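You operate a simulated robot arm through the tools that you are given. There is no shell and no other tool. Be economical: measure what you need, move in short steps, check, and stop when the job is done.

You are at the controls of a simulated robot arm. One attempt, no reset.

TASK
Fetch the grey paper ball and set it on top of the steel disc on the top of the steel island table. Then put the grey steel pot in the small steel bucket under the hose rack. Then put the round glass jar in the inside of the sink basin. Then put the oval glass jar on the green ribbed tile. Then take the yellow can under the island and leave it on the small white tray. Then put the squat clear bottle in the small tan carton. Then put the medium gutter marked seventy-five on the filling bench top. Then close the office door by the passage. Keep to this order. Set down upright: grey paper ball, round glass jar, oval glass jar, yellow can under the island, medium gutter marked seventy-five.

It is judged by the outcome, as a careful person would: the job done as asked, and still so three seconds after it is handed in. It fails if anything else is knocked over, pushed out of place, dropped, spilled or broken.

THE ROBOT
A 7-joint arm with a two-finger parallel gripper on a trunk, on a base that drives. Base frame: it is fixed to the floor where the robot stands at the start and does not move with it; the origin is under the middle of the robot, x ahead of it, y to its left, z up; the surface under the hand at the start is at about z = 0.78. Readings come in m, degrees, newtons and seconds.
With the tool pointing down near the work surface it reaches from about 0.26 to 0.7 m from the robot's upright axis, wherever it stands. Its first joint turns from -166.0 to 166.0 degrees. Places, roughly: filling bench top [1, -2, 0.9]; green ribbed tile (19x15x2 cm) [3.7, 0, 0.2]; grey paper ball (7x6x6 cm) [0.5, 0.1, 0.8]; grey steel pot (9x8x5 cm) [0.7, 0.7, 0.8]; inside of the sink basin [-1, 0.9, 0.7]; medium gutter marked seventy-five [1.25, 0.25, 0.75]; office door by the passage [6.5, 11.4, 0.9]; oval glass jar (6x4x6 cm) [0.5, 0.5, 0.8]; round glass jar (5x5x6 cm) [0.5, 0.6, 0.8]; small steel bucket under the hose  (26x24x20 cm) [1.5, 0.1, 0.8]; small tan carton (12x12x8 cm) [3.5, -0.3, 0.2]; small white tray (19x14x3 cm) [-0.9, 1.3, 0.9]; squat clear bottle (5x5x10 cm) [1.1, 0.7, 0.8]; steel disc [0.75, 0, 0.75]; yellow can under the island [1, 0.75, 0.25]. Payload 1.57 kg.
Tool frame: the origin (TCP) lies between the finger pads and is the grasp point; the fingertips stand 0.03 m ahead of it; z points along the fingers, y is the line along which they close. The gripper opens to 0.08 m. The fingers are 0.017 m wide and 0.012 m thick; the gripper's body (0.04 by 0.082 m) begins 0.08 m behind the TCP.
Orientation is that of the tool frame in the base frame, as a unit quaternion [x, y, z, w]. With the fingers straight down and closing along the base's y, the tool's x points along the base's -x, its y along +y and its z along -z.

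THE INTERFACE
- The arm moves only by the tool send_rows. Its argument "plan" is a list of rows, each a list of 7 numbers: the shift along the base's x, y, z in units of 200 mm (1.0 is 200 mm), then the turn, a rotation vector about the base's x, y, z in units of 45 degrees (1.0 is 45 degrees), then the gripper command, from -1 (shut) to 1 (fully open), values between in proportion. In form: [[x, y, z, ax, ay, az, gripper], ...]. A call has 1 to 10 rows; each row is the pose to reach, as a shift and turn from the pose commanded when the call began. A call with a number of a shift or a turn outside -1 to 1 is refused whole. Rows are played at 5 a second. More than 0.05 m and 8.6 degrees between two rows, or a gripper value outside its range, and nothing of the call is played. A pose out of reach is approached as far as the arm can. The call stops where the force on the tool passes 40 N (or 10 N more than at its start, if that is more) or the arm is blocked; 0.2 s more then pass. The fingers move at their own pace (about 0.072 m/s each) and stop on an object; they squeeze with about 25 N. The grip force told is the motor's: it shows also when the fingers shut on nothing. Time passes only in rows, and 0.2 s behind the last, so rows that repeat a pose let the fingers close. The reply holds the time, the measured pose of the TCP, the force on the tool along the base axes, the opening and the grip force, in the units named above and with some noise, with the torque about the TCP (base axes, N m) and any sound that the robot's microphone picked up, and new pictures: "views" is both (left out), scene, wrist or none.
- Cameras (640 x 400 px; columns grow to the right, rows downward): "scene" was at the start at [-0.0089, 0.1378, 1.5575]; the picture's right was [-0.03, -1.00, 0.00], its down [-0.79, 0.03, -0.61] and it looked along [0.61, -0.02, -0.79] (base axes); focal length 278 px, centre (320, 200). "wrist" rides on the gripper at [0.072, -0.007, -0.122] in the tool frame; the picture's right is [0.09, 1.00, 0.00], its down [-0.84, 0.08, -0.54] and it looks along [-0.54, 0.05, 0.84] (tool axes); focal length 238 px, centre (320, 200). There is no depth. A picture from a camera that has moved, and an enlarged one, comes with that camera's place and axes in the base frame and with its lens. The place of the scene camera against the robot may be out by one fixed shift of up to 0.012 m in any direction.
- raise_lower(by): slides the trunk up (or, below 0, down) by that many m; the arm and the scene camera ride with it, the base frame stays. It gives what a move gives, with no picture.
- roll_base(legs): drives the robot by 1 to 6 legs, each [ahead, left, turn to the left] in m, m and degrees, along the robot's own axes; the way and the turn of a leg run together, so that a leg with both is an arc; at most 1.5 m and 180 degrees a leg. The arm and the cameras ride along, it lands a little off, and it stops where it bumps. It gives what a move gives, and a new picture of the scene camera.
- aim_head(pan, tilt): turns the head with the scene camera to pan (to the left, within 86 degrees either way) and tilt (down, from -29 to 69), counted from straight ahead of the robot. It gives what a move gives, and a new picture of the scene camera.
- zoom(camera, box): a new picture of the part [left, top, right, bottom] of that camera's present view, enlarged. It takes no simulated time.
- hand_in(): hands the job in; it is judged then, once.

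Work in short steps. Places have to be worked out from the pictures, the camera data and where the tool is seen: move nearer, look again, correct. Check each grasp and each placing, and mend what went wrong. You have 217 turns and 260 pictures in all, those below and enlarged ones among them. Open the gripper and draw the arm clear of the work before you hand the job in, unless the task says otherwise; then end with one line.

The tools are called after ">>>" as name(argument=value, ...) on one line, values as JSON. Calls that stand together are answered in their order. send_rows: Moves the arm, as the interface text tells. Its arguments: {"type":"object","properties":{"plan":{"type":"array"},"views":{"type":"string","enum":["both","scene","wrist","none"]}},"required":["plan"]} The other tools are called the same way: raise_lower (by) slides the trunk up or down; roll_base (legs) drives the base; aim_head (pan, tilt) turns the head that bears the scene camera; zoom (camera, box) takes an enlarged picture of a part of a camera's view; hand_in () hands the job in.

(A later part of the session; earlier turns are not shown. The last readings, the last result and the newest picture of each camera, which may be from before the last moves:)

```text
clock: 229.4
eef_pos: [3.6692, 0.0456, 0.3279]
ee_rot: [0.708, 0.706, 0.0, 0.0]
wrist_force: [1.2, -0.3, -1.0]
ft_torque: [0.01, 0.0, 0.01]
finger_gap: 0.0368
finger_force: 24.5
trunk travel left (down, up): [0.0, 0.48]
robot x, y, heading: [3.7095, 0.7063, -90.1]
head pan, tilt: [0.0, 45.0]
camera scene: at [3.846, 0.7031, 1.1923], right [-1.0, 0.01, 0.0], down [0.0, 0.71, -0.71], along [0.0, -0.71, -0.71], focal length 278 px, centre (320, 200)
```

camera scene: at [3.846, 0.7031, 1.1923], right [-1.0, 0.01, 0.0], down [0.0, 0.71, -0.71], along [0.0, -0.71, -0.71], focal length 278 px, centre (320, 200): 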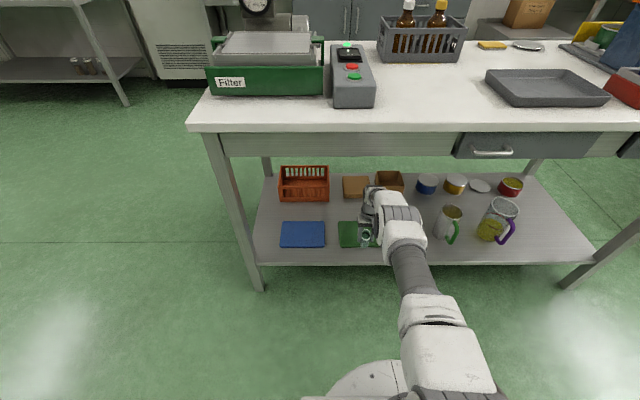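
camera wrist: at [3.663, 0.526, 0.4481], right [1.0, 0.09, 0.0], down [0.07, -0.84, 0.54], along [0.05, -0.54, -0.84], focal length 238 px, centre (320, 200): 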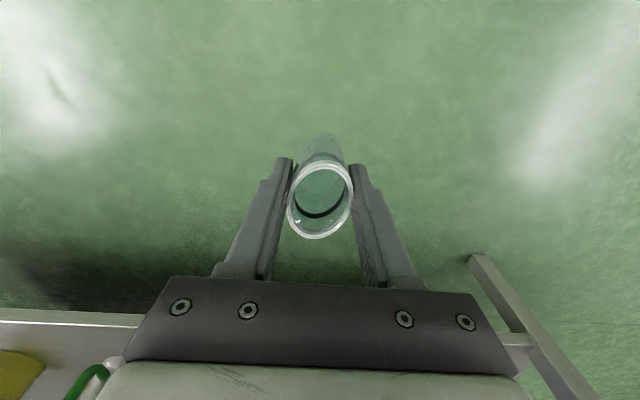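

Clearance fine so far. Drive another 0.11 m, then check with the wrist camera.

>>> roll_base(legs=[[0.105, 0, 0]])

>>> send_rows(plan=[[0, 0, 0, 0, 0, 0, -0.4]], views="wrist")

```text
clock: 230.7
eef_pos: [3.67, -0.0591, 0.3284]
ee_rot: [0.709, 0.706, 0.001, 0.001]
wrist_force: [-0.5, -1.2, -1.3]
ft_torque: [-0.01, -0.01, 0.01]
finger_gap: 0.0366
finger_force: 24.8
trunk travel left (down, up): [0.0, 0.48]
robot x, y, heading: [3.7076, 0.5989, -90.3]
head pan, tilt: [0.0, 45.0]
camera scene: at [3.8455, 0.5987, 1.1923], right [-1.0, 0.0, 0.0], down [0.0, 0.71, -0.71], along [0.0, -0.71, -0.71], focal length 278 px, centre (320, 200)
```

scene: 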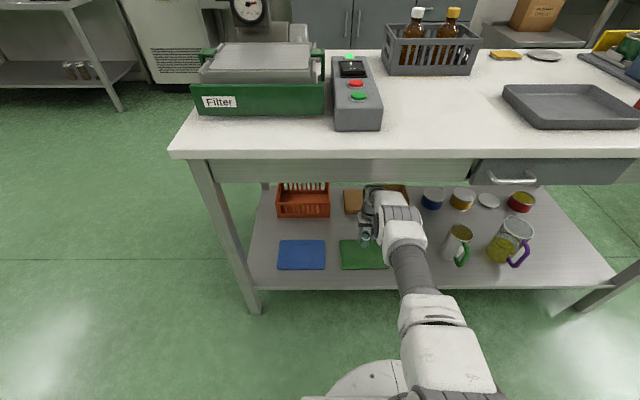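

```text
clock: 231.1
eef_pos: [3.6695, -0.0574, 0.3276]
ee_rot: [0.709, 0.705, 0.0, 0.001]
wrist_force: [-0.4, 0.0, -0.4]
ft_torque: [0.03, -0.04, -0.02]
finger_gap: 0.0365
finger_force: 25.1
trunk travel left (down, up): [0.0, 0.48]
robot x, y, heading: [3.709, 0.598, -90.2]
head pan, tilt: [0.0, 45.0]
camera wrist: at [3.6616, 0.0135, 0.4483], right [1.0, 0.09, 0.0], down [0.07, -0.84, 0.54], along [0.05, -0.54, -0.84], focal length 238 px, centre (320, 200)
```

wrist: 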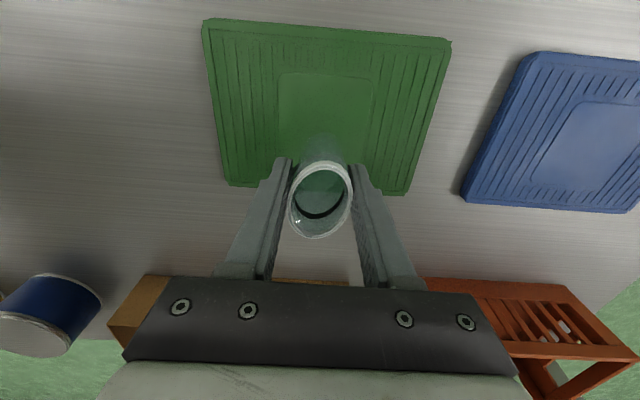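

Tile centre ≈(3.667, −0.05); the jar is right over it. Lowering carefully.

>>> send_rows(plan=[[-0.01, 0.03, -0.1, 0, 0, 0, -0.4], [-0.01, 0.03, -0.2, 0, 0, 0, -0.4], [-0.01, 0.03, -0.24, 0, 0, 0, -0.4], [-0.01, 0.03, -0.26, 0, 0, 0, -0.4]], views="wrist")

```text
clock: 232.1
eef_pos: [3.6652, -0.0474, 0.2817]
ee_rot: [0.709, 0.705, -0.002, 0.002]
wrist_force: [1.3, -4.7, 17.4]
ft_torque: [-0.2, -0.08, 0.01]
finger_gap: 0.0364
finger_force: 25.0
out of reach, approached as far as the arm can: row 3, 4
trunk travel left (down, up): [0.0, 0.48]
robot x, y, heading: [3.7063, 0.6019, -90.3]
head pan, tilt: [0.0, 45.0]
camera wrist: at [3.6593, 0.0252, 0.4024], right [1.0, 0.09, 0.0], down [0.07, -0.83, 0.55], along [0.05, -0.55, -0.84], focal length 238 px, centre (320, 200)
```

wrist: 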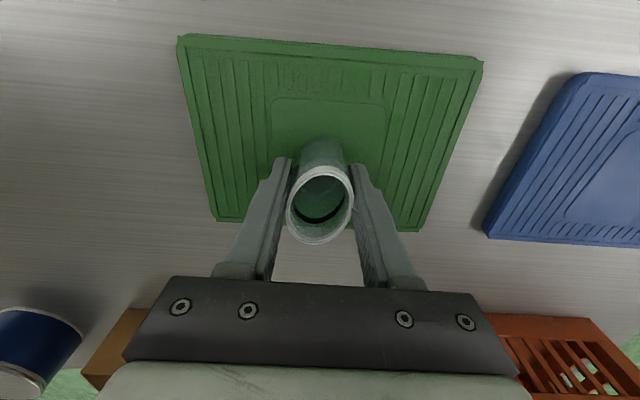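

Contact on the tile (17 N) and centred. Ease up ~2 mm and release.

>>> send_rows(plan=[[0, 0, 0.03, 0, 0, 0, -0.4], [0, 0, 0.03, 0, 0, 0, -0.4]], views="none")

```text
clock: 232.7
eef_pos: [3.6653, -0.0432, 0.2839]
ee_rot: [0.708, 0.706, 0.001, 0.0]
wrist_force: [0.5, 0.9, -0.1]
ft_torque: [0.01, 0.01, 0.02]
finger_gap: 0.0366
finger_force: 25.3
trunk travel left (down, up): [0.0, 0.48]
robot x, y, heading: [3.7111, 0.6018, -90.2]
head pan, tilt: [0.0, 45.0]
```

>>> send_rows(plan=[[0, 0, -0.008, 0, 0, 0, -0.4], [0, 0, -0.008, 0, 0, 0, -0.2], [0, 0, -0.008, 0, 0, 0, 0.2], [0, 0, -0.008, 0, 0, 0, 0.5], [0, 0, -0.008, 0, 0, 0, 0.5], [0, 0, 0.1, 0, 0, 0, 0.5], [0, 0, 0.25, 0, 0, 0, 0.5], [0, 0, 0.4, 0, 0, 0, 0.5]], views="wrist")

```text
clock: 234.7
eef_pos: [3.6686, -0.0009, 0.3185]
ee_rot: [0.708, 0.705, 0.034, -0.03]
wrist_force: [0.1, 0.5, 0.6]
ft_torque: [-0.02, -0.03, 0.03]
finger_gap: 0.0599
finger_force: 0.1
trunk travel left (down, up): [0.0, 0.48]
robot x, y, heading: [3.7096, 0.6036, -90.4]
head pan, tilt: [0.0, 45.0]
stopped in row 8: the arm was blocked; the commanded pose is now the measured one
camera wrist: at [3.6613, 0.06, 0.4451], right [1.0, 0.09, 0.01], down [0.07, -0.88, 0.46], along [0.05, -0.46, -0.89], focal length 238 px, centre (320, 200)
```

wrist: 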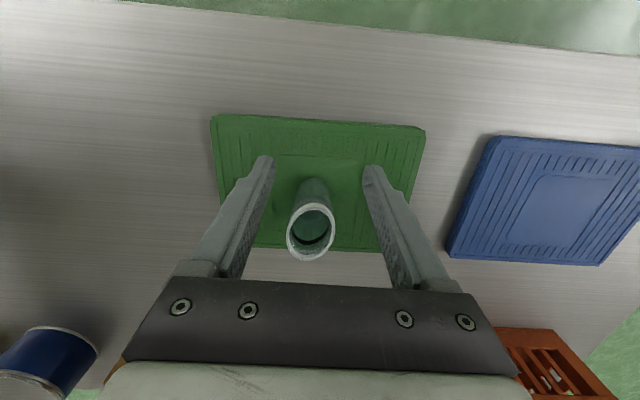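

The arm was blocked while rising; the jar appears upright. Check the scene view.

>>> aim_head(pan=15, tilt=50)

```text
clock: 235.5
eef_pos: [3.6688, -0.0029, 0.3186]
ee_rot: [0.709, 0.704, 0.032, -0.028]
wrist_force: [-0.7, 0.4, -0.2]
ft_torque: [-0.01, 0.02, -0.01]
finger_gap: 0.0601
finger_force: 0.0
trunk travel left (down, up): [0.0, 0.48]
robot x, y, heading: [3.7102, 0.5993, -90.1]
head pan, tilt: [15.0, 50.0]
camera scene: at [3.8654, 0.6074, 1.1854], right [-0.97, -0.25, 0.0], down [-0.19, 0.74, -0.64], along [0.16, -0.62, -0.77], focal length 278 px, centre (320, 200)
```

scene: 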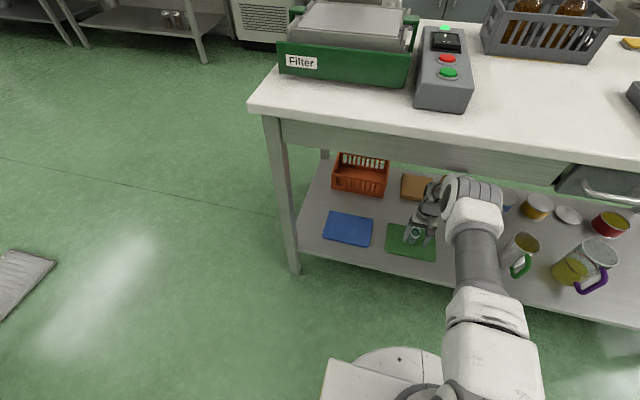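

The elbow came up against the bench apron as the hand was pulled in. I'll stretch back out slightly (fingers straddling the jar with clearance) to drop the elbow, then drive back out.

>>> send_rows(plan=[[-0.01, -0.06, -0.02, 0, 0, 0, 0.5], [-0.015, -0.12, -0.04, 0, 0, 0, 0.5], [-0.015, -0.17, -0.05, 0, 0, 0, 0.5]], views="both")

```text
clock: 236.3
eef_pos: [3.6662, -0.04, 0.3118]
ee_rot: [0.708, 0.705, 0.03, -0.026]
wrist_force: [0.4, 0.0, -0.2]
ft_torque: [-0.01, -0.03, 0.01]
finger_gap: 0.0602
finger_force: 0.1
trunk travel left (down, up): [0.0, 0.48]
robot x, y, heading: [3.7054, 0.6001, -90.3]
head pan, tilt: [15.0, 50.0]
camera scene: at [3.8655, 0.6071, 1.1856], right [-0.97, -0.25, 0.0], down [-0.19, 0.74, -0.64], along [0.16, -0.62, -0.77], focal length 278 px, centre (320, 200)
camera wrist: at [3.6579, 0.0217, 0.4388], right [1.0, 0.09, 0.01], down [0.07, -0.88, 0.48], along [0.05, -0.47, -0.88], focal length 238 px, centre (320, 200)
```

scene: 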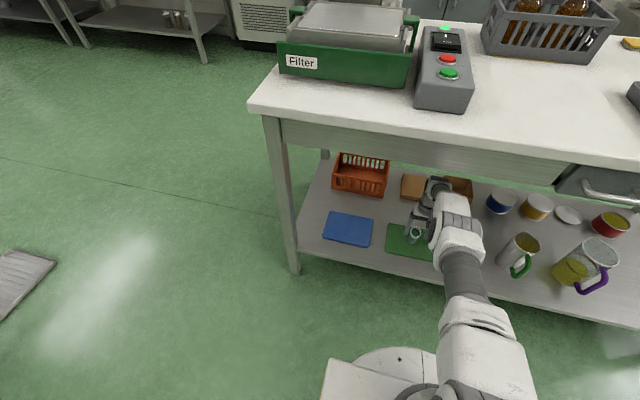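
wrist: 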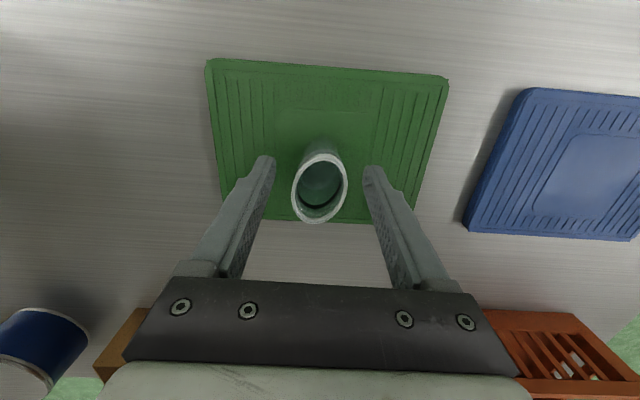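

Elbow is low again and the jar stands between the fingers with clearance. Drive straight back.

>>> roll_base(legs=[[-0.4, 0, 0]])

>>> zoom(camera="scene", box=[280, 100, 520, 250])

```text
clock: 239.4
eef_pos: [3.6663, 0.3582, 0.3115]
ee_rot: [0.709, 0.704, 0.029, -0.026]
wrist_force: [0.0, 0.0, -0.3]
ft_torque: [0.02, -0.02, -0.06]
finger_gap: 0.0598
finger_force: 0.1
trunk travel left (down, up): [0.0, 0.48]
robot x, y, heading: [3.7098, 0.999, -90.6]
head pan, tilt: [15.0, 50.0]
camera scene: at [3.8678, 1.0037, 1.1854], right [-0.97, -0.25, 0.0], down [-0.19, 0.74, -0.64], along [0.16, -0.62, -0.77], focal length 278 px, centre (320, 200)
```

scene: 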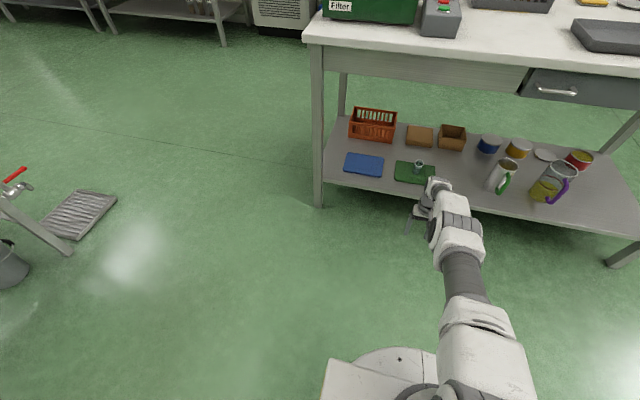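

```text
2.67 times, centred on (400, 175) of scene
camera zoom: at [3.8678, 1.0037, 1.1854], right [-0.97, -0.25, 0.0], down [-0.19, 0.74, -0.64], along [0.16, -0.62, -0.77], focal length 741 px, centre (107, 267)
```

zoom: 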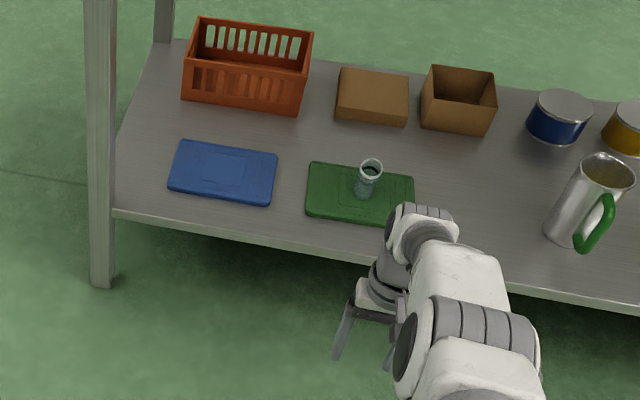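

Oval jar stands on the green tile. Now raise/tuck the arm and drive toward the yellow can at (1.0, 0.75, 0.25) on the island's lower shelf.

>>> send_rows(plan=[[0, 0.1, 0.15, 0, 0, 0, 1], [0, 0.25, 0.3, 0, 0, 0, 1], [0, 0.4, 0.5, 0, 0, 0, 1], [0, 0.6, 0.6, 0, 0, 0, 1], [0, 0.8, 0.7, 0, 0, 0, 1], [0, 1.0, 0.8, 0, 0, 0, 1]], views="none")

>>> roll_base(legs=[[-0.4, 0, 0], [0, -1.4, 0], [0, -1.3, 0]])

>>> aim_head(pan=0, tilt=45)

```text
clock: 240.8
eef_pos: [3.6676, 0.5578, 0.4719]
ee_rot: [0.709, 0.704, 0.029, -0.026]
wrist_force: [-0.4, 1.2, -0.3]
ft_torque: [-0.01, 0.0, -0.05]
finger_gap: 0.08
finger_force: 0.2
trunk travel left (down, up): [0.0, 0.48]
robot x, y, heading: [3.7128, 0.9973, -90.4]
head pan, tilt: [15.0, 50.0]
```

```text
clock: 263.9
eef_pos: [0.9529, 0.9861, 0.4716]
ee_rot: [0.713, 0.7, 0.03, -0.025]
wrist_force: [1.0, 0.7, 0.1]
ft_torque: [0.01, 0.01, -0.02]
finger_gap: 0.08
finger_force: 0.0
trunk travel left (down, up): [0.0, 0.48]
robot x, y, heading: [1.0009, 1.4276, -91.1]
head pan, tilt: [15.0, 50.0]
camera scene: at [1.1562, 1.4305, 1.1854], right [-0.97, -0.24, 0.0], down [-0.19, 0.74, -0.64], along [0.16, -0.62, -0.77], focal length 278 px, centre (320, 200)
```

scene: 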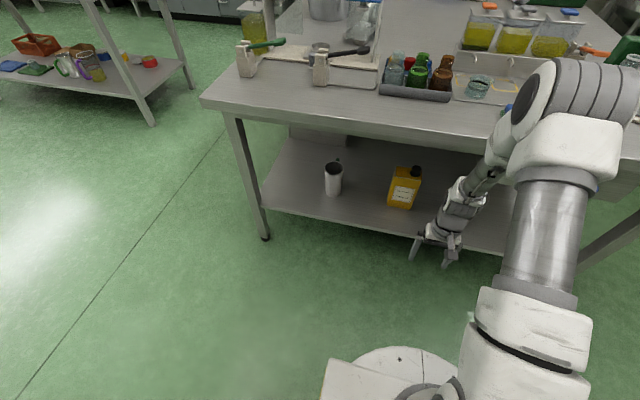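

```text
clock: 264.6
eef_pos: [0.9524, 0.9869, 0.4725]
ee_rot: [0.713, 0.701, 0.03, -0.026]
wrist_force: [0.1, 0.0, 0.4]
ft_torque: [-0.02, 0.0, 0.02]
finger_gap: 0.0798
finger_force: 0.1
trunk travel left (down, up): [0.0, 0.48]
robot x, y, heading: [1.0007, 1.4289, -91.0]
head pan, tilt: [0.0, 45.0]
camera scene: at [1.1362, 1.424, 1.1923], right [-1.0, 0.02, 0.0], down [0.01, 0.71, -0.71], along [-0.01, -0.71, -0.71], focal length 278 px, centre (320, 200)
```

scene: 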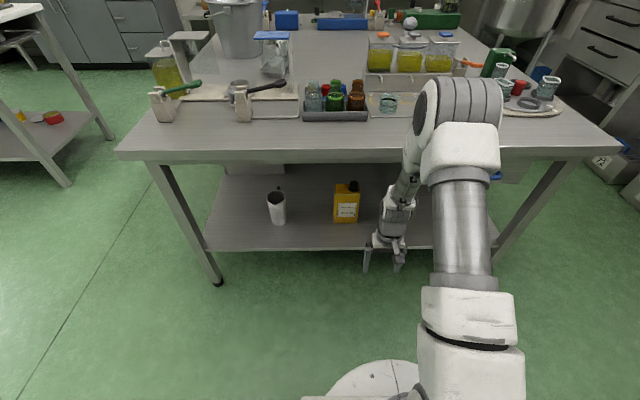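

>>> zoom(camera="scene", box=[300, 165, 400, 245])

```text
5.00 times, centred on (350, 205) of scene
camera zoom: at [1.1362, 1.424, 1.1923], right [-1.0, 0.02, 0.0], down [0.01, 0.71, -0.71], along [-0.01, -0.71, -0.71], focal length 1390 px, centre (170, 175)
```

zoom: 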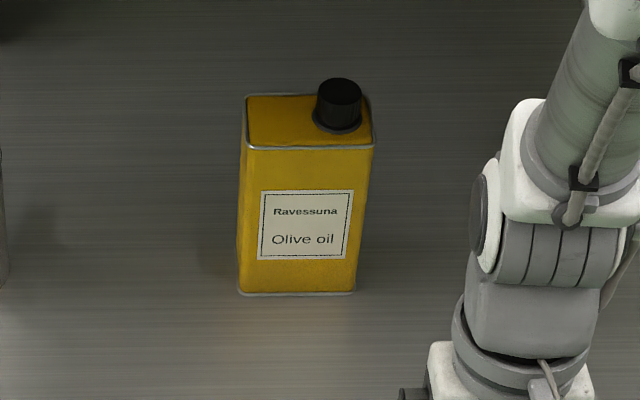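

The can is an oil tin (~11×7×17 cm) with a black screw cap at (≈0.98, 0.545, z 0.37–0.41). Under the table I'll grip the cap with the tool pitched near horizontal. First extend and begin pitching the tool outside the island.

>>> send_rows(plan=[[0.02, -0.1, 0, -0.15, 0, 0, 0.6], [0.04, -0.2, 0, -0.3, 0, 0, 0.6], [0.06, -0.3, 0, -0.45, 0, 0, 0.6], [0.08, -0.4, 0, -0.6, 0, 0, 0.6], [0.1, -0.5, 0, -0.75, 0, 0, 0.6], [0.12, -0.5, 0, -0.88, 0, 0, 0.6]], views="scene")

```text
clock: 266.1
eef_pos: [0.9748, 0.8857, 0.4712]
ee_rot: [0.679, 0.669, -0.209, 0.218]
wrist_force: [0.6, 0.2, 0.1]
ft_torque: [-0.01, -0.01, -0.01]
finger_gap: 0.064
finger_force: 0.0
trunk travel left (down, up): [0.0, 0.48]
robot x, y, heading: [0.9988, 1.4257, -91.0]
head pan, tilt: [0.0, 45.0]
camera scene: at [1.1361, 1.424, 1.1924], right [-1.0, 0.02, 0.0], down [0.01, 0.71, -0.71], along [-0.01, -0.71, -0.71], focal length 278 px, centre (320, 200)
```

scene: 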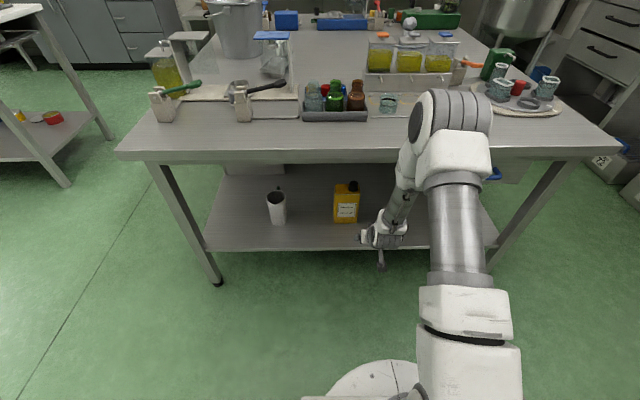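

Continue pitching to ~70° from vertical and lower slightly.

>>> send_rows(plan=[[0, -0.03, 0, -0.15, 0, 0, 0.6], [0, -0.06, 0, -0.3, 0, 0, 0.6], [0, -0.1, 0, -0.45, 0, 0, 0.6], [0, -0.13, 0, -0.6, 0, 0, 0.6], [0, -0.16, 0, -0.75, 0, 0, 0.6]], views="both")

```text
clock: 267.2
eef_pos: [0.9767, 0.8543, 0.4718]
ee_rot: [0.586, 0.58, -0.394, 0.406]
wrist_force: [0.4, -1.0, 0.3]
ft_torque: [0.0, 0.0, 0.0]
finger_gap: 0.0639
finger_force: 0.1
trunk travel left (down, up): [0.0, 0.48]
robot x, y, heading: [1.002, 1.4284, -91.0]
head pan, tilt: [0.0, 45.0]
camera scene: at [1.1361, 1.424, 1.1924], right [-1.0, 0.02, 0.0], down [0.01, 0.71, -0.71], along [-0.01, -0.71, -0.71], focal length 278 px, centre (320, 200)
camera wrist: at [0.9691, 0.9939, 0.4478], right [1.0, 0.03, -0.07], down [0.06, 0.21, 0.98], along [0.05, -0.98, 0.2], focal length 238 px, centre (320, 200)
```

scene: 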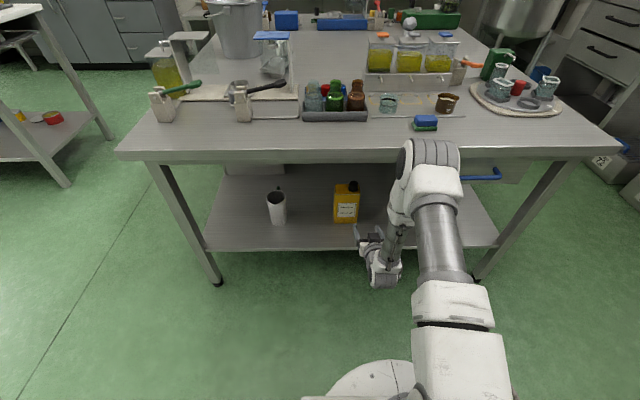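
wrist: 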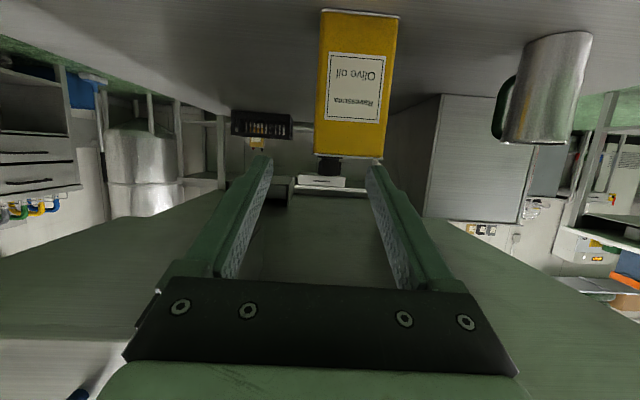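

Triangulating both views: the can is at (1.02, 0.62), z 0.266–0.45, cap centre ≈(0.998, 0.624, 0.468). I'll pitch 11° more, and extend the arm toward it (elbow drops when extended).

>>> send_rows(plan=[[0.02, 0, 0, -0.12, 0, 0, 0.6], [0.05, -0.1, 0.02, -0.25, 0, 0, 0.6], [0.08, -0.3, 0.02, -0.25, 0, 0, 0.6], [0.1, -0.5, 0.02, -0.25, 0, 0, 0.6]], views="both")

```text
clock: 268.2
eef_pos: [0.9962, 0.7537, 0.476]
ee_rot: [0.545, 0.538, -0.449, 0.461]
wrist_force: [0.2, 0.1, -1.1]
ft_torque: [-0.03, 0.0, 0.04]
finger_gap: 0.064
finger_force: 0.0
trunk travel left (down, up): [0.0, 0.48]
robot x, y, heading: [0.9971, 1.4276, -90.9]
head pan, tilt: [0.0, 45.0]
camera scene: at [1.1361, 1.424, 1.1923], right [-1.0, 0.02, 0.0], down [0.01, 0.71, -0.71], along [-0.01, -0.71, -0.71], focal length 278 px, centre (320, 200)
camera wrist: at [0.989, 0.886, 0.4256], right [1.0, 0.02, -0.07], down [0.06, 0.39, 0.92], along [0.05, -0.92, 0.39], focal length 238 px, centre (320, 200)
```

scene: 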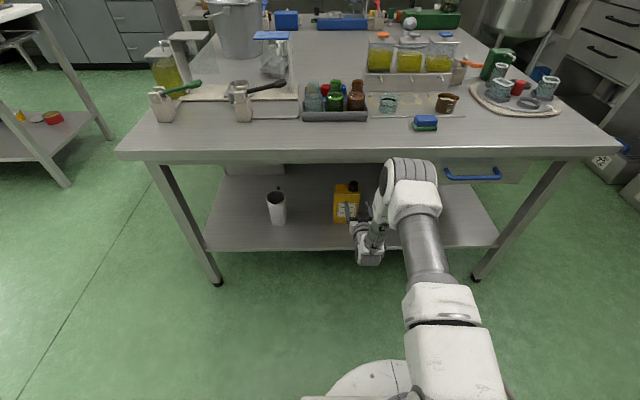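
wrist: 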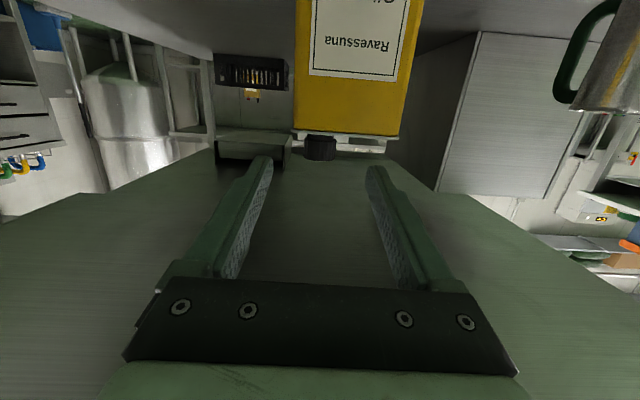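

Cap centred at x≈0.999, z≈0.471. Advance along −y to straddle the cap.

>>> send_rows(plan=[[0.01, -0.15, 0, 0, 0, 0, 0.6], [0.012, -0.3, 0, 0, 0, 0, 0.6], [0.012, -0.45, 0, 0, 0, 0, 0.6]], views="both")

```text
clock: 269.1
eef_pos: [0.9985, 0.6644, 0.4744]
ee_rot: [0.545, 0.538, -0.449, 0.46]
wrist_force: [0.2, -1.2, -0.9]
ft_torque: [-0.02, -0.01, 0.0]
finger_gap: 0.064
finger_force: 0.0
trunk travel left (down, up): [0.0, 0.48]
robot x, y, heading: [1.0011, 1.4291, -91.0]
head pan, tilt: [0.0, 45.0]
camera scene: at [1.1361, 1.424, 1.1924], right [-1.0, 0.02, 0.0], down [0.01, 0.71, -0.71], along [-0.01, -0.71, -0.71], focal length 278 px, centre (320, 200)
camera wrist: at [0.9917, 0.7961, 0.4248], right [1.0, 0.02, -0.07], down [0.06, 0.39, 0.92], along [0.05, -0.92, 0.39], focal length 238 px, centre (320, 200)
```

scene: 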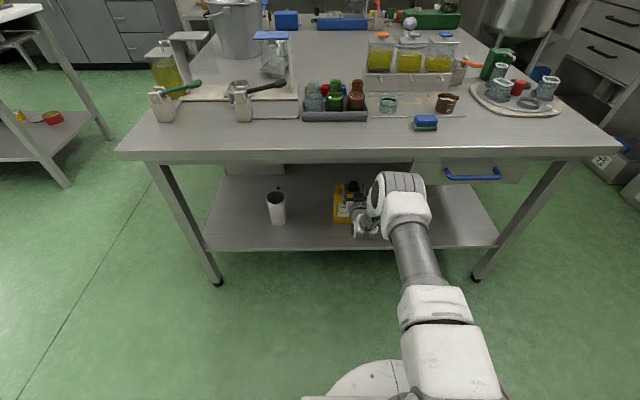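
wrist: 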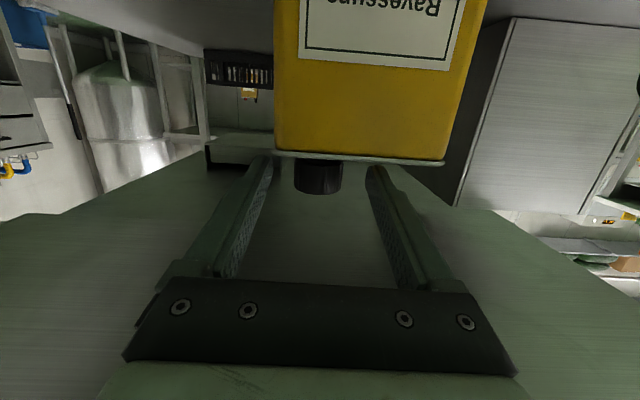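

Fingers are just above the can top, straddling the cap. Advance the last ~38 mm and close.

>>> send_rows(plan=[[0, -0.1, 0, 0, 0, 0, 0.6], [0, -0.19, 0, 0, 0, 0, 0.6], [0, -0.19, 0, 0, 0, 0, 0.6], [0, -0.19, 0, 0, 0, 0, -0.5], [0, -0.19, 0, 0, 0, 0, -0.5], [0, -0.19, 0, 0, 0, 0, -0.5], [0, -0.19, 0, 0, 0, 0, -0.5]], views="wrist")

```text
clock: 270.6
eef_pos: [0.9989, 0.6268, 0.4756]
ee_rot: [0.545, 0.538, -0.449, 0.46]
wrist_force: [-0.6, -0.4, 0.5]
ft_torque: [0.0, 0.2, 0.0]
finger_gap: 0.0322
finger_force: 25.0
trunk travel left (down, up): [0.0, 0.48]
robot x, y, heading: [0.9992, 1.4237, -91.0]
head pan, tilt: [0.0, 45.0]
camera wrist: at [0.9911, 0.7588, 0.4243], right [1.0, 0.02, -0.07], down [0.06, 0.39, 0.92], along [0.05, -0.92, 0.39], focal length 238 px, centre (320, 200)
```

wrist: 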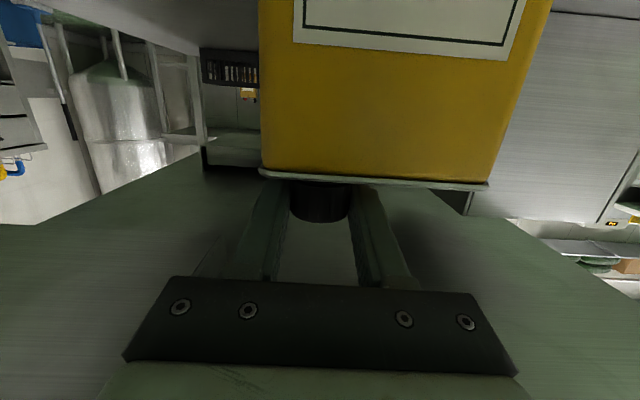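

Cap gripped (32 mm). Lift 2 cm and check the weight and tilt.

>>> send_rows(plan=[[0, 0, 0.04, 0, 0, 0, -0.6], [0, 0, 0.08, 0, 0, 0, -0.6], [0, 0, 0.12, 0, 0, 0, -0.6], [0, 0, 0.12, 0, 0, 0, -0.6]], views="both")

```text
clock: 271.6
eef_pos: [0.9981, 0.627, 0.4976]
ee_rot: [0.545, 0.539, -0.448, 0.459]
wrist_force: [0.4, -0.9, -9.5]
ft_torque: [-0.08, 0.19, 0.0]
finger_gap: 0.0322
finger_force: 25.0
trunk travel left (down, up): [0.0, 0.48]
robot x, y, heading: [0.9982, 1.4295, -91.1]
head pan, tilt: [0.0, 45.0]
camera scene: at [1.1361, 1.4232, 1.1923], right [-1.0, 0.02, 0.0], down [0.01, 0.71, -0.71], along [-0.01, -0.71, -0.71], focal length 278 px, centre (320, 200)
camera wrist: at [0.9915, 0.7593, 0.4478], right [1.0, 0.02, -0.07], down [0.06, 0.39, 0.92], along [0.05, -0.92, 0.39], focal length 238 px, centre (320, 200)
```

scene: 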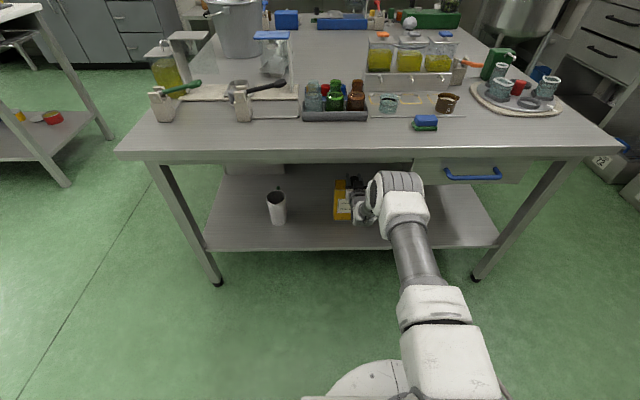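
wrist: 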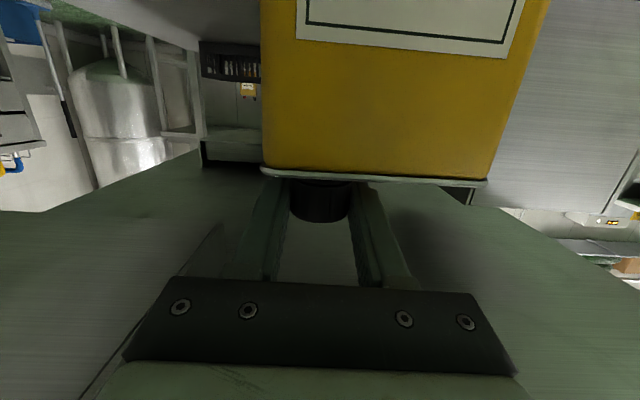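

Lifted cleanly (~1 kg). Back up 0.12 m and retract the arm out from under the island.

>>> roll_base(legs=[[-0.12, 0, 0]])

>>> send_rows(plan=[[0, 0.15, 0, 0, 0, 0, -0.6], [0, 0.3, 0, 0, 0, 0, -0.6], [0, 0.45, 0, 0, 0, 0, -0.6], [0, 0.6, 0, 0, 0, 0, -0.6], [0, 0.75, 0, 0, 0, 0, -0.6], [0, 0.9, 0, 0, 0, 0, -0.6], [0, 1, 0, 0, 0, 0, -0.6]], views="scene")

```text
clock: 273.1
eef_pos: [1.0008, 0.7458, 0.4978]
ee_rot: [0.545, 0.539, -0.448, 0.46]
wrist_force: [-0.3, 0.4, -9.7]
ft_torque: [-0.05, 0.2, -0.01]
finger_gap: 0.0321
finger_force: 25.0
trunk travel left (down, up): [0.0, 0.48]
robot x, y, heading: [1.0, 1.5483, -91.3]
head pan, tilt: [0.0, 45.0]
camera scene: at [1.1382, 1.543, 1.1923], right [-1.0, 0.02, 0.0], down [0.01, 0.71, -0.71], along [-0.01, -0.71, -0.71], focal length 278 px, centre (320, 200)
```

scene: 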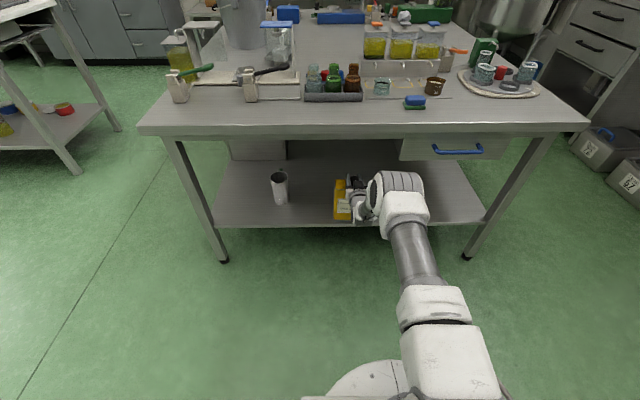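

```text
clock: 274.7
eef_pos: [1.0007, 0.9471, 0.4993]
ee_rot: [0.545, 0.538, -0.449, 0.46]
wrist_force: [-0.4, 0.1, -9.5]
ft_torque: [-0.05, 0.23, 0.0]
finger_gap: 0.0321
finger_force: 24.5
trunk travel left (down, up): [0.0, 0.48]
robot x, y, heading: [1.0005, 1.5481, -90.8]
head pan, tilt: [0.0, 45.0]
camera scene: at [1.1382, 1.5432, 1.1923], right [-1.0, 0.02, 0.0], down [0.01, 0.71, -0.71], along [-0.01, -0.71, -0.71], focal length 278 px, centre (320, 200)
```

scene: 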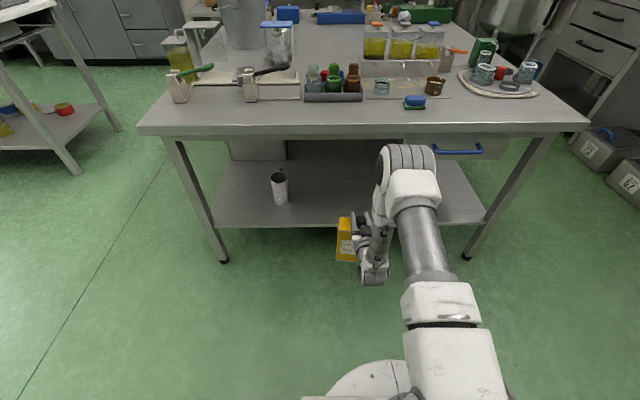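

Can hangs upright. Raise the trunk fully, drive to the sink side, and turn to face the counter.

>>> raise_lower(by=0.45)

>>> roll_base(legs=[[0, -0.95, 0], [0, 0, -89]])

```text
refused: 0.45 is not a number from -0.4 to 0.4
```

```text
clock: 287.2
eef_pos: [-0.5432, 1.5365, 0.4971]
ee_rot: [0.766, 0.01, -0.642, 0.02]
wrist_force: [-0.3, 0.2, -10.7]
ft_torque: [0.2, 0.01, 0.02]
finger_gap: 0.0321
finger_force: 24.9
trunk travel left (down, up): [0.0, 0.48]
robot x, y, heading: [0.0567, 1.5562, -179.0]
head pan, tilt: [0.0, 45.0]
camera scene: at [0.0523, 1.4177, 1.1923], right [-0.02, 1.0, 0.0], down [0.71, 0.01, -0.71], along [-0.71, -0.01, -0.71], focal length 278 px, centre (320, 200)
```

scene: 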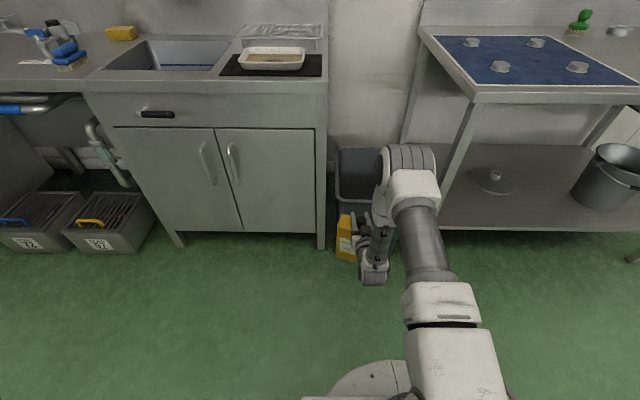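

No harm done; now raise the trunk in two steps and shift left (−y... robot's left) toward the tray.

>>> raise_lower(by=0.4)

>>> raise_lower(by=0.08)

>>> roll_base(legs=[[0, 0.3, 0]])

```text
clock: 291.0
eef_pos: [-0.5442, 1.5357, 0.899]
ee_rot: [0.767, 0.011, -0.642, 0.021]
wrist_force: [-0.3, 0.3, -9.6]
ft_torque: [0.15, 0.04, 0.0]
finger_gap: 0.0319
finger_force: 24.8
trunk travel left (down, up): [-0.4, 0.08]
robot x, y, heading: [0.0553, 1.559, -178.9]
head pan, tilt: [0.0, 45.0]
```

```text
clock: 292.2
eef_pos: [-0.5442, 1.5377, 0.9784]
ee_rot: [0.766, 0.01, -0.642, 0.02]
wrist_force: [1.1, 0.5, -10.7]
ft_torque: [0.14, 0.01, 0.03]
finger_gap: 0.0324
finger_force: 24.8
trunk travel left (down, up): [-0.48, 0.0]
robot x, y, heading: [0.0555, 1.5571, -178.7]
head pan, tilt: [0.0, 45.0]
```

```text
clock: 295.0
eef_pos: [-0.5395, 1.2389, 0.9803]
ee_rot: [0.766, 0.01, -0.642, 0.02]
wrist_force: [-0.9, 1.3, -9.4]
ft_torque: [0.17, 0.0, -0.01]
finger_gap: 0.0321
finger_force: 25.0
trunk travel left (down, up): [-0.48, 0.0]
robot x, y, heading: [0.0601, 1.2584, -178.7]
head pan, tilt: [0.0, 45.0]
camera scene: at [0.0576, 1.1191, 1.6723], right [-0.02, 1.0, 0.0], down [0.71, 0.01, -0.71], along [-0.71, -0.01, -0.71], focal length 278 px, centre (320, 200)
```

scene: 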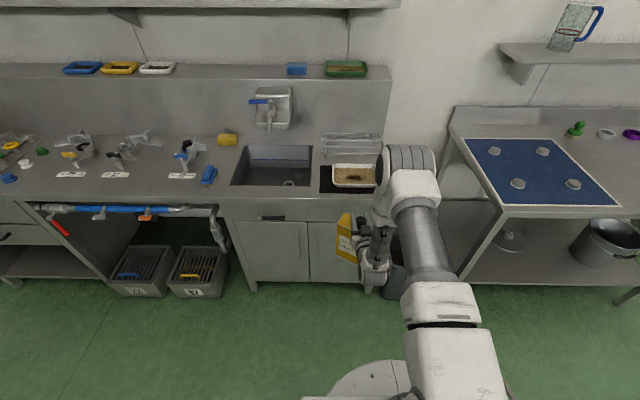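

Raise the can with the arm to clear the counter.

>>> send_rows(plan=[[0, 0, 0.2, 0, 0, 0, -0.6], [0, 0, 0.4, 0, 0, 0, -0.6], [0, 0, 0.6, 0, 0, 0, -0.6], [0, 0, 0.8, 0, 0, 0, -0.6], [0, 0, 1, 0, 0, 0, -0.6]], views="none")

>>> roll_base(legs=[[0.2, 0, -1]])

>>> send_rows(plan=[[0, 0, 0, 0, 0, 0, -0.6]], views="wrist")

```text
clock: 296.2
eef_pos: [-0.536, 1.2374, 1.1788]
ee_rot: [0.767, 0.008, -0.641, 0.019]
wrist_force: [0.3, 0.0, -9.7]
ft_torque: [0.14, 0.0, 0.04]
finger_gap: 0.032
finger_force: 25.3
trunk travel left (down, up): [-0.48, 0.0]
robot x, y, heading: [0.0603, 1.2584, -178.9]
head pan, tilt: [0.0, 45.0]
```

```text
clock: 298.1
eef_pos: [-0.7376, 1.2474, 1.178]
ee_rot: [0.767, 0.002, -0.642, 0.013]
wrist_force: [-0.8, 0.9, -9.0]
ft_torque: [0.16, -0.02, 0.01]
finger_gap: 0.0321
finger_force: 24.9
trunk travel left (down, up): [-0.48, 0.0]
robot x, y, heading: [-0.1367, 1.2624, -179.9]
head pan, tilt: [0.0, 45.0]
camera scene: at [-0.1442, 1.1173, 1.6723], right [0.0, 1.0, 0.0], down [0.71, 0.0, -0.71], along [-0.71, 0.0, -0.71], focal length 278 px, centre (320, 200)
```

scene: 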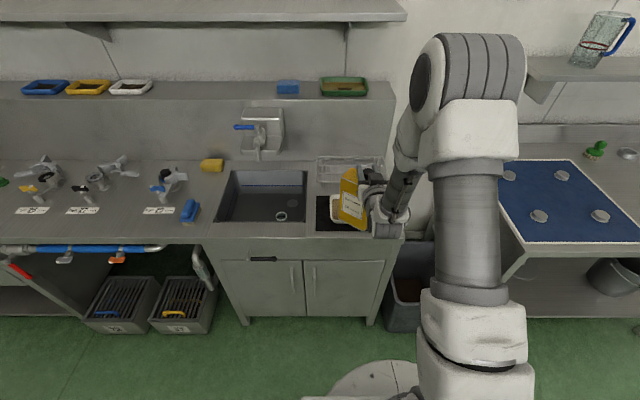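

```text
clock: 298.5
eef_pos: [-0.7362, 1.2482, 1.1767]
ee_rot: [0.767, 0.002, -0.641, 0.014]
wrist_force: [-0.7, -0.1, -8.9]
ft_torque: [0.18, 0.0, 0.0]
finger_gap: 0.0321
finger_force: 25.2
trunk travel left (down, up): [-0.48, 0.0]
robot x, y, heading: [-0.1359, 1.2547, -180.0]
head pan, tilt: [0.0, 45.0]
camera wrist: at [-0.6048, 1.256, 1.1278], right [0.04, -1.0, -0.07], down [0.39, -0.05, 0.92], along [-0.92, -0.06, 0.38], focal length 238 px, centre (320, 200)
```

wrist: 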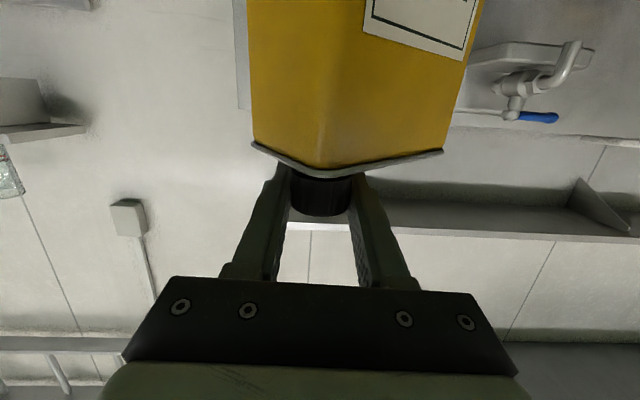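

The can swivelled about its cap by ~42° (label now turned toward −y). I'll yaw the tool +42° slowly to square it with the tray.

>>> send_rows(plan=[[0, 0, 0, 0, 0, 0.1, -0.6], [0, 0, 0, 0, 0, 0.2, -0.6], [0, 0, 0, 0, 0, 0.3, -0.6], [0, 0, 0, 0, 0, 0.4, -0.6], [0, 0, 0, 0, 0, 0.5, -0.6], [0, 0, 0, 0, 0, 0.6, -0.6], [0, 0, 0, 0, 0, 0.7, -0.6], [0, 0, 0, 0, 0, 0.8, -0.6], [0, 0, 0, 0, 0, 0.88, -0.6], [0, 0, 0, 0, 0, 0.93, -0.6]], views="both")

```text
clock: 300.7
eef_pos: [-0.7368, 1.2475, 1.1784]
ee_rot: [0.715, 0.277, -0.594, 0.243]
wrist_force: [0.3, -0.5, -10.4]
ft_torque: [0.12, 0.04, -0.01]
finger_gap: 0.032
finger_force: 25.1
trunk travel left (down, up): [-0.48, 0.0]
robot x, y, heading: [-0.1411, 1.2596, -180.1]
head pan, tilt: [0.0, 45.0]
camera scene: at [-0.1438, 1.1173, 1.6723], right [0.0, 1.0, 0.0], down [0.71, 0.0, -0.71], along [-0.71, 0.0, -0.71], focal length 278 px, centre (320, 200)
camera wrist: at [-0.645, 1.3422, 1.1283], right [0.69, -0.72, -0.07], down [0.32, 0.22, 0.92], along [-0.64, -0.66, 0.38], focal length 238 px, centre (320, 200)
```

scene: 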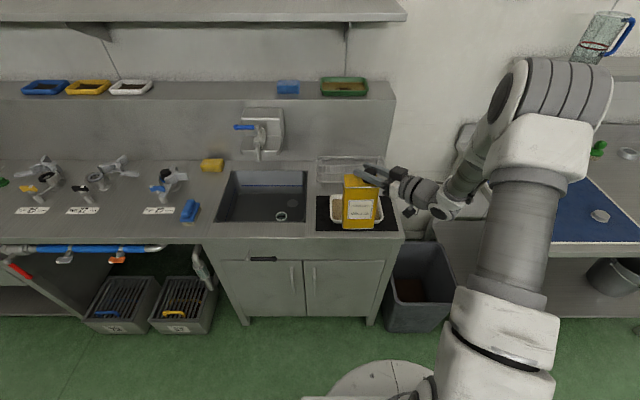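
wrist: 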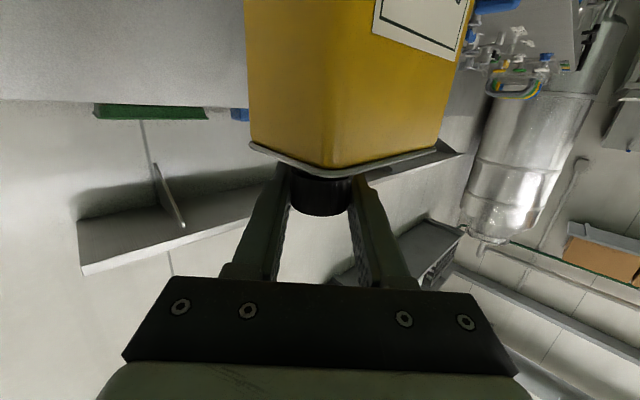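

The can is square now. Move it over the tray centre (cap target ≈(−0.875, 1.278)).

>>> send_rows(plan=[[-0.12, 0.03, 0, 0, 0, 0, -0.6], [-0.24, 0.06, 0, 0, 0, 0, -0.6], [-0.36, 0.09, 0, 0, 0, 0, -0.6], [-0.48, 0.12, 0, 0, 0, 0, -0.6], [-0.6, 0.14, 0, 0, 0, 0, -0.6], [-0.69, 0.15, 0, 0, 0, 0, -0.6], [-0.69, 0.15, 0, 0, 0, 0, -0.6]], views="none")

>>> zoom(camera="scene", box=[290, 120, 450, 250])

```text
clock: 302.3
eef_pos: [-0.8757, 1.2781, 1.1786]
ee_rot: [0.716, 0.276, -0.594, 0.242]
wrist_force: [0.2, 0.7, -9.3]
ft_torque: [0.07, 0.09, -0.05]
finger_gap: 0.0318
finger_force: 24.9
trunk travel left (down, up): [-0.48, 0.0]
robot x, y, heading: [-0.1411, 1.2587, -180.1]
head pan, tilt: [0.0, 45.0]
```

```text
3.08 times, centred on (370, 185) of scene
camera zoom: at [-0.144, 1.1173, 1.6723], right [0.0, 1.0, 0.0], down [0.71, 0.0, -0.71], along [-0.71, 0.0, -0.71], focal length 855 px, centre (166, 246)
```

zoom: 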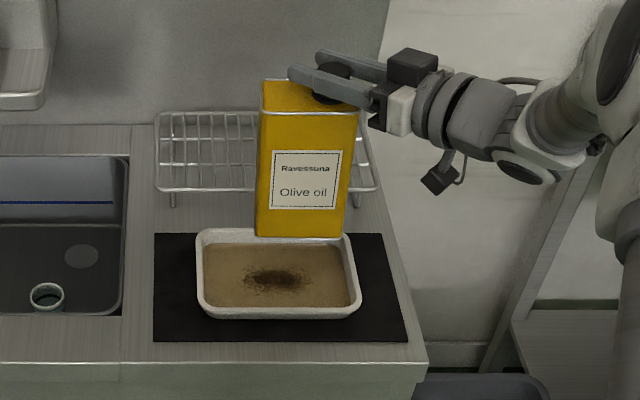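

View shows the can about 2 cm too far back and ~1.5 cm to the right of the tray centre. Correct by (+0.018, −0.014) and lower partway.

>>> send_rows(plan=[[0.05, -0.04, 0, 0, 0, 0, -0.6], [0.09, -0.07, 0, 0, 0, 0, -0.6], [0.09, -0.07, -0.1, 0, 0, 0, -0.6], [0.09, -0.07, -0.2, 0, 0, 0, -0.6], [0.09, -0.07, -0.26, 0, 0, 0, -0.6], [0.09, -0.07, -0.26, 0, 0, 0, -0.6]], views="none")

>>> zoom(camera="scene", box=[310, 140, 430, 240])

```text
clock: 303.7
eef_pos: [-0.8565, 1.2629, 1.1265]
ee_rot: [0.715, 0.275, -0.595, 0.242]
wrist_force: [-0.1, 1.5, -8.8]
ft_torque: [0.17, 0.05, 0.01]
finger_gap: 0.0321
finger_force: 24.9
trunk travel left (down, up): [-0.48, 0.0]
robot x, y, heading: [-0.1347, 1.2548, -180.0]
head pan, tilt: [0.0, 45.0]
```

```text
4.00 times, centred on (370, 190) of scene
camera zoom: at [-0.144, 1.1173, 1.6723], right [0.0, 1.0, 0.0], down [0.71, 0.0, -0.71], along [-0.71, 0.0, -0.71], focal length 1112 px, centre (120, 240)
```

zoom: 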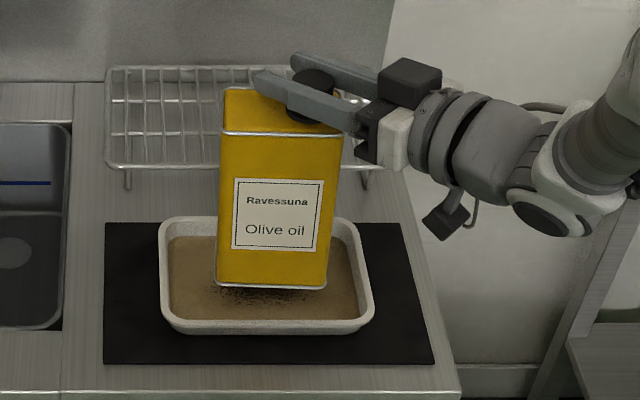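

Centred over the tray floor. Lower gently to contact.

>>> send_rows(plan=[[0, 0, -0.05, 0, 0, 0, -0.6], [0, 0, -0.08, 0, 0, 0, -0.6], [0, 0, -0.1, 0, 0, 0, -0.6], [0, 0, -0.115, 0, 0, 0, -0.6]], views="none")

>>> zoom(camera="scene", box=[310, 140, 430, 240])

```text
clock: 304.7
eef_pos: [-0.8581, 1.2643, 1.1035]
ee_rot: [0.716, 0.275, -0.595, 0.241]
wrist_force: [0.3, -0.3, -9.1]
ft_torque: [0.07, 0.06, 0.01]
finger_gap: 0.0322
finger_force: 25.1
trunk travel left (down, up): [-0.48, 0.0]
robot x, y, heading: [-0.1378, 1.2589, -179.8]
head pan, tilt: [0.0, 45.0]
```

```text
4.00 times, centred on (370, 190) of scene
camera zoom: at [-0.144, 1.1173, 1.6723], right [0.0, 1.0, 0.0], down [0.71, 0.0, -0.71], along [-0.71, 0.0, -0.71], focal length 1112 px, centre (120, 240)
```

zoom: 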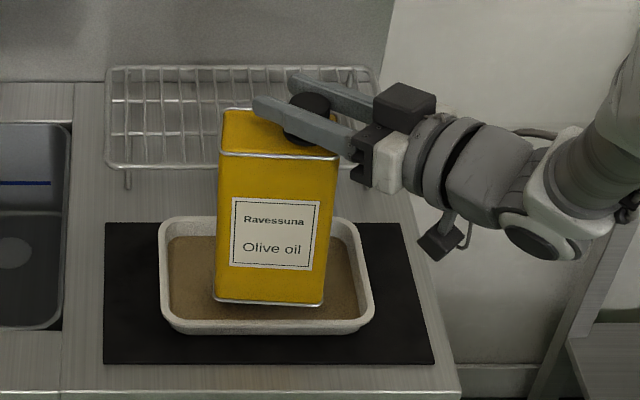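

>>> send_rows(plan=[[0, 0, -0.02, 0, 0, 0, -0.6], [0, 0, -0.035, 0, 0, 0, -0.6], [0, 0, -0.05, 0, 0, 0, -0.6]], views="none")

```text
clock: 305.5
eef_pos: [-0.857, 1.2637, 1.0927]
ee_rot: [0.715, 0.276, -0.594, 0.243]
wrist_force: [-0.7, -0.4, -10.5]
ft_torque: [0.09, 0.08, -0.02]
finger_gap: 0.0321
finger_force: 25.3
trunk travel left (down, up): [-0.48, 0.0]
robot x, y, heading: [-0.1385, 1.2545, -179.8]
head pan, tilt: [0.0, 45.0]
```

>>> send_rows(plan=[[0, 0, -0.015, 0, 0, 0, -0.6], [0, 0, -0.03, 0, 0, 0, -0.6], [0, 0, -0.03, 0, 0, 0, -0.6]], views="none")

>>> zoom(camera="scene", box=[310, 140, 430, 240])

```text
clock: 306.3
eef_pos: [-0.857, 1.2641, 1.0878]
ee_rot: [0.716, 0.276, -0.594, 0.242]
wrist_force: [0.1, -0.8, -9.0]
ft_torque: [0.12, 0.08, -0.02]
finger_gap: 0.0323
finger_force: 24.8
trunk travel left (down, up): [-0.48, 0.0]
robot x, y, heading: [-0.1381, 1.256, -179.9]
head pan, tilt: [0.0, 45.0]
```

```text
4.00 times, centred on (370, 190) of scene
camera zoom: at [-0.144, 1.1173, 1.6723], right [0.0, 1.0, 0.0], down [0.71, 0.0, -0.71], along [-0.71, 0.0, -0.71], focal length 1112 px, centre (120, 240)
```

zoom: 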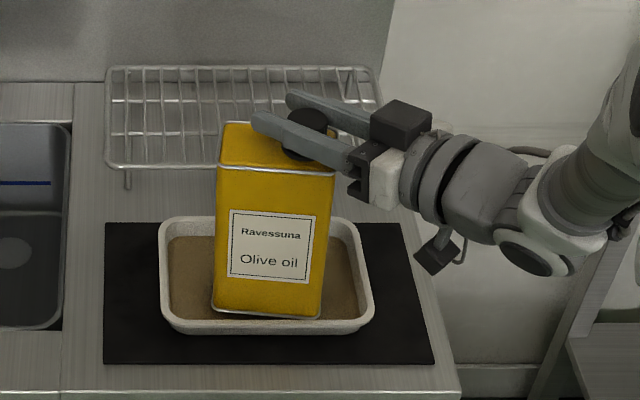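

The can's front edge is close to the tray's front wall; shift 1.2 cm back before lowering further.

>>> send_rows(plan=[[-0.03, 0, 0, 0, 0, 0, -0.6], [-0.07, 0, 0, 0, 0, 0, -0.6], [-0.07, 0, -0.015, 0, 0, 0, -0.6], [-0.07, 0, -0.03, 0, 0, 0, -0.6], [-0.07, 0, -0.03, 0, 0, 0, -0.6]], views="none")

>>> zoom(camera="scene", box=[310, 140, 430, 240])

```text
clock: 307.5
eef_pos: [-0.8707, 1.2627, 1.0807]
ee_rot: [0.715, 0.277, -0.594, 0.243]
wrist_force: [-1.0, -0.4, -9.8]
ft_torque: [0.09, 0.07, 0.0]
finger_gap: 0.032
finger_force: 25.0
trunk travel left (down, up): [-0.48, 0.0]
robot x, y, heading: [-0.136, 1.2614, -180.2]
head pan, tilt: [0.0, 45.0]
```

```text
4.00 times, centred on (370, 190) of scene
camera zoom: at [-0.144, 1.1173, 1.6723], right [0.0, 1.0, 0.0], down [0.71, 0.0, -0.71], along [-0.71, 0.0, -0.71], focal length 1112 px, centre (120, 240)
```

zoom: 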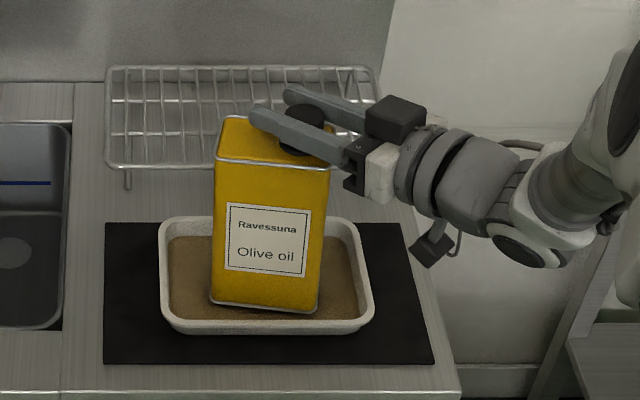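

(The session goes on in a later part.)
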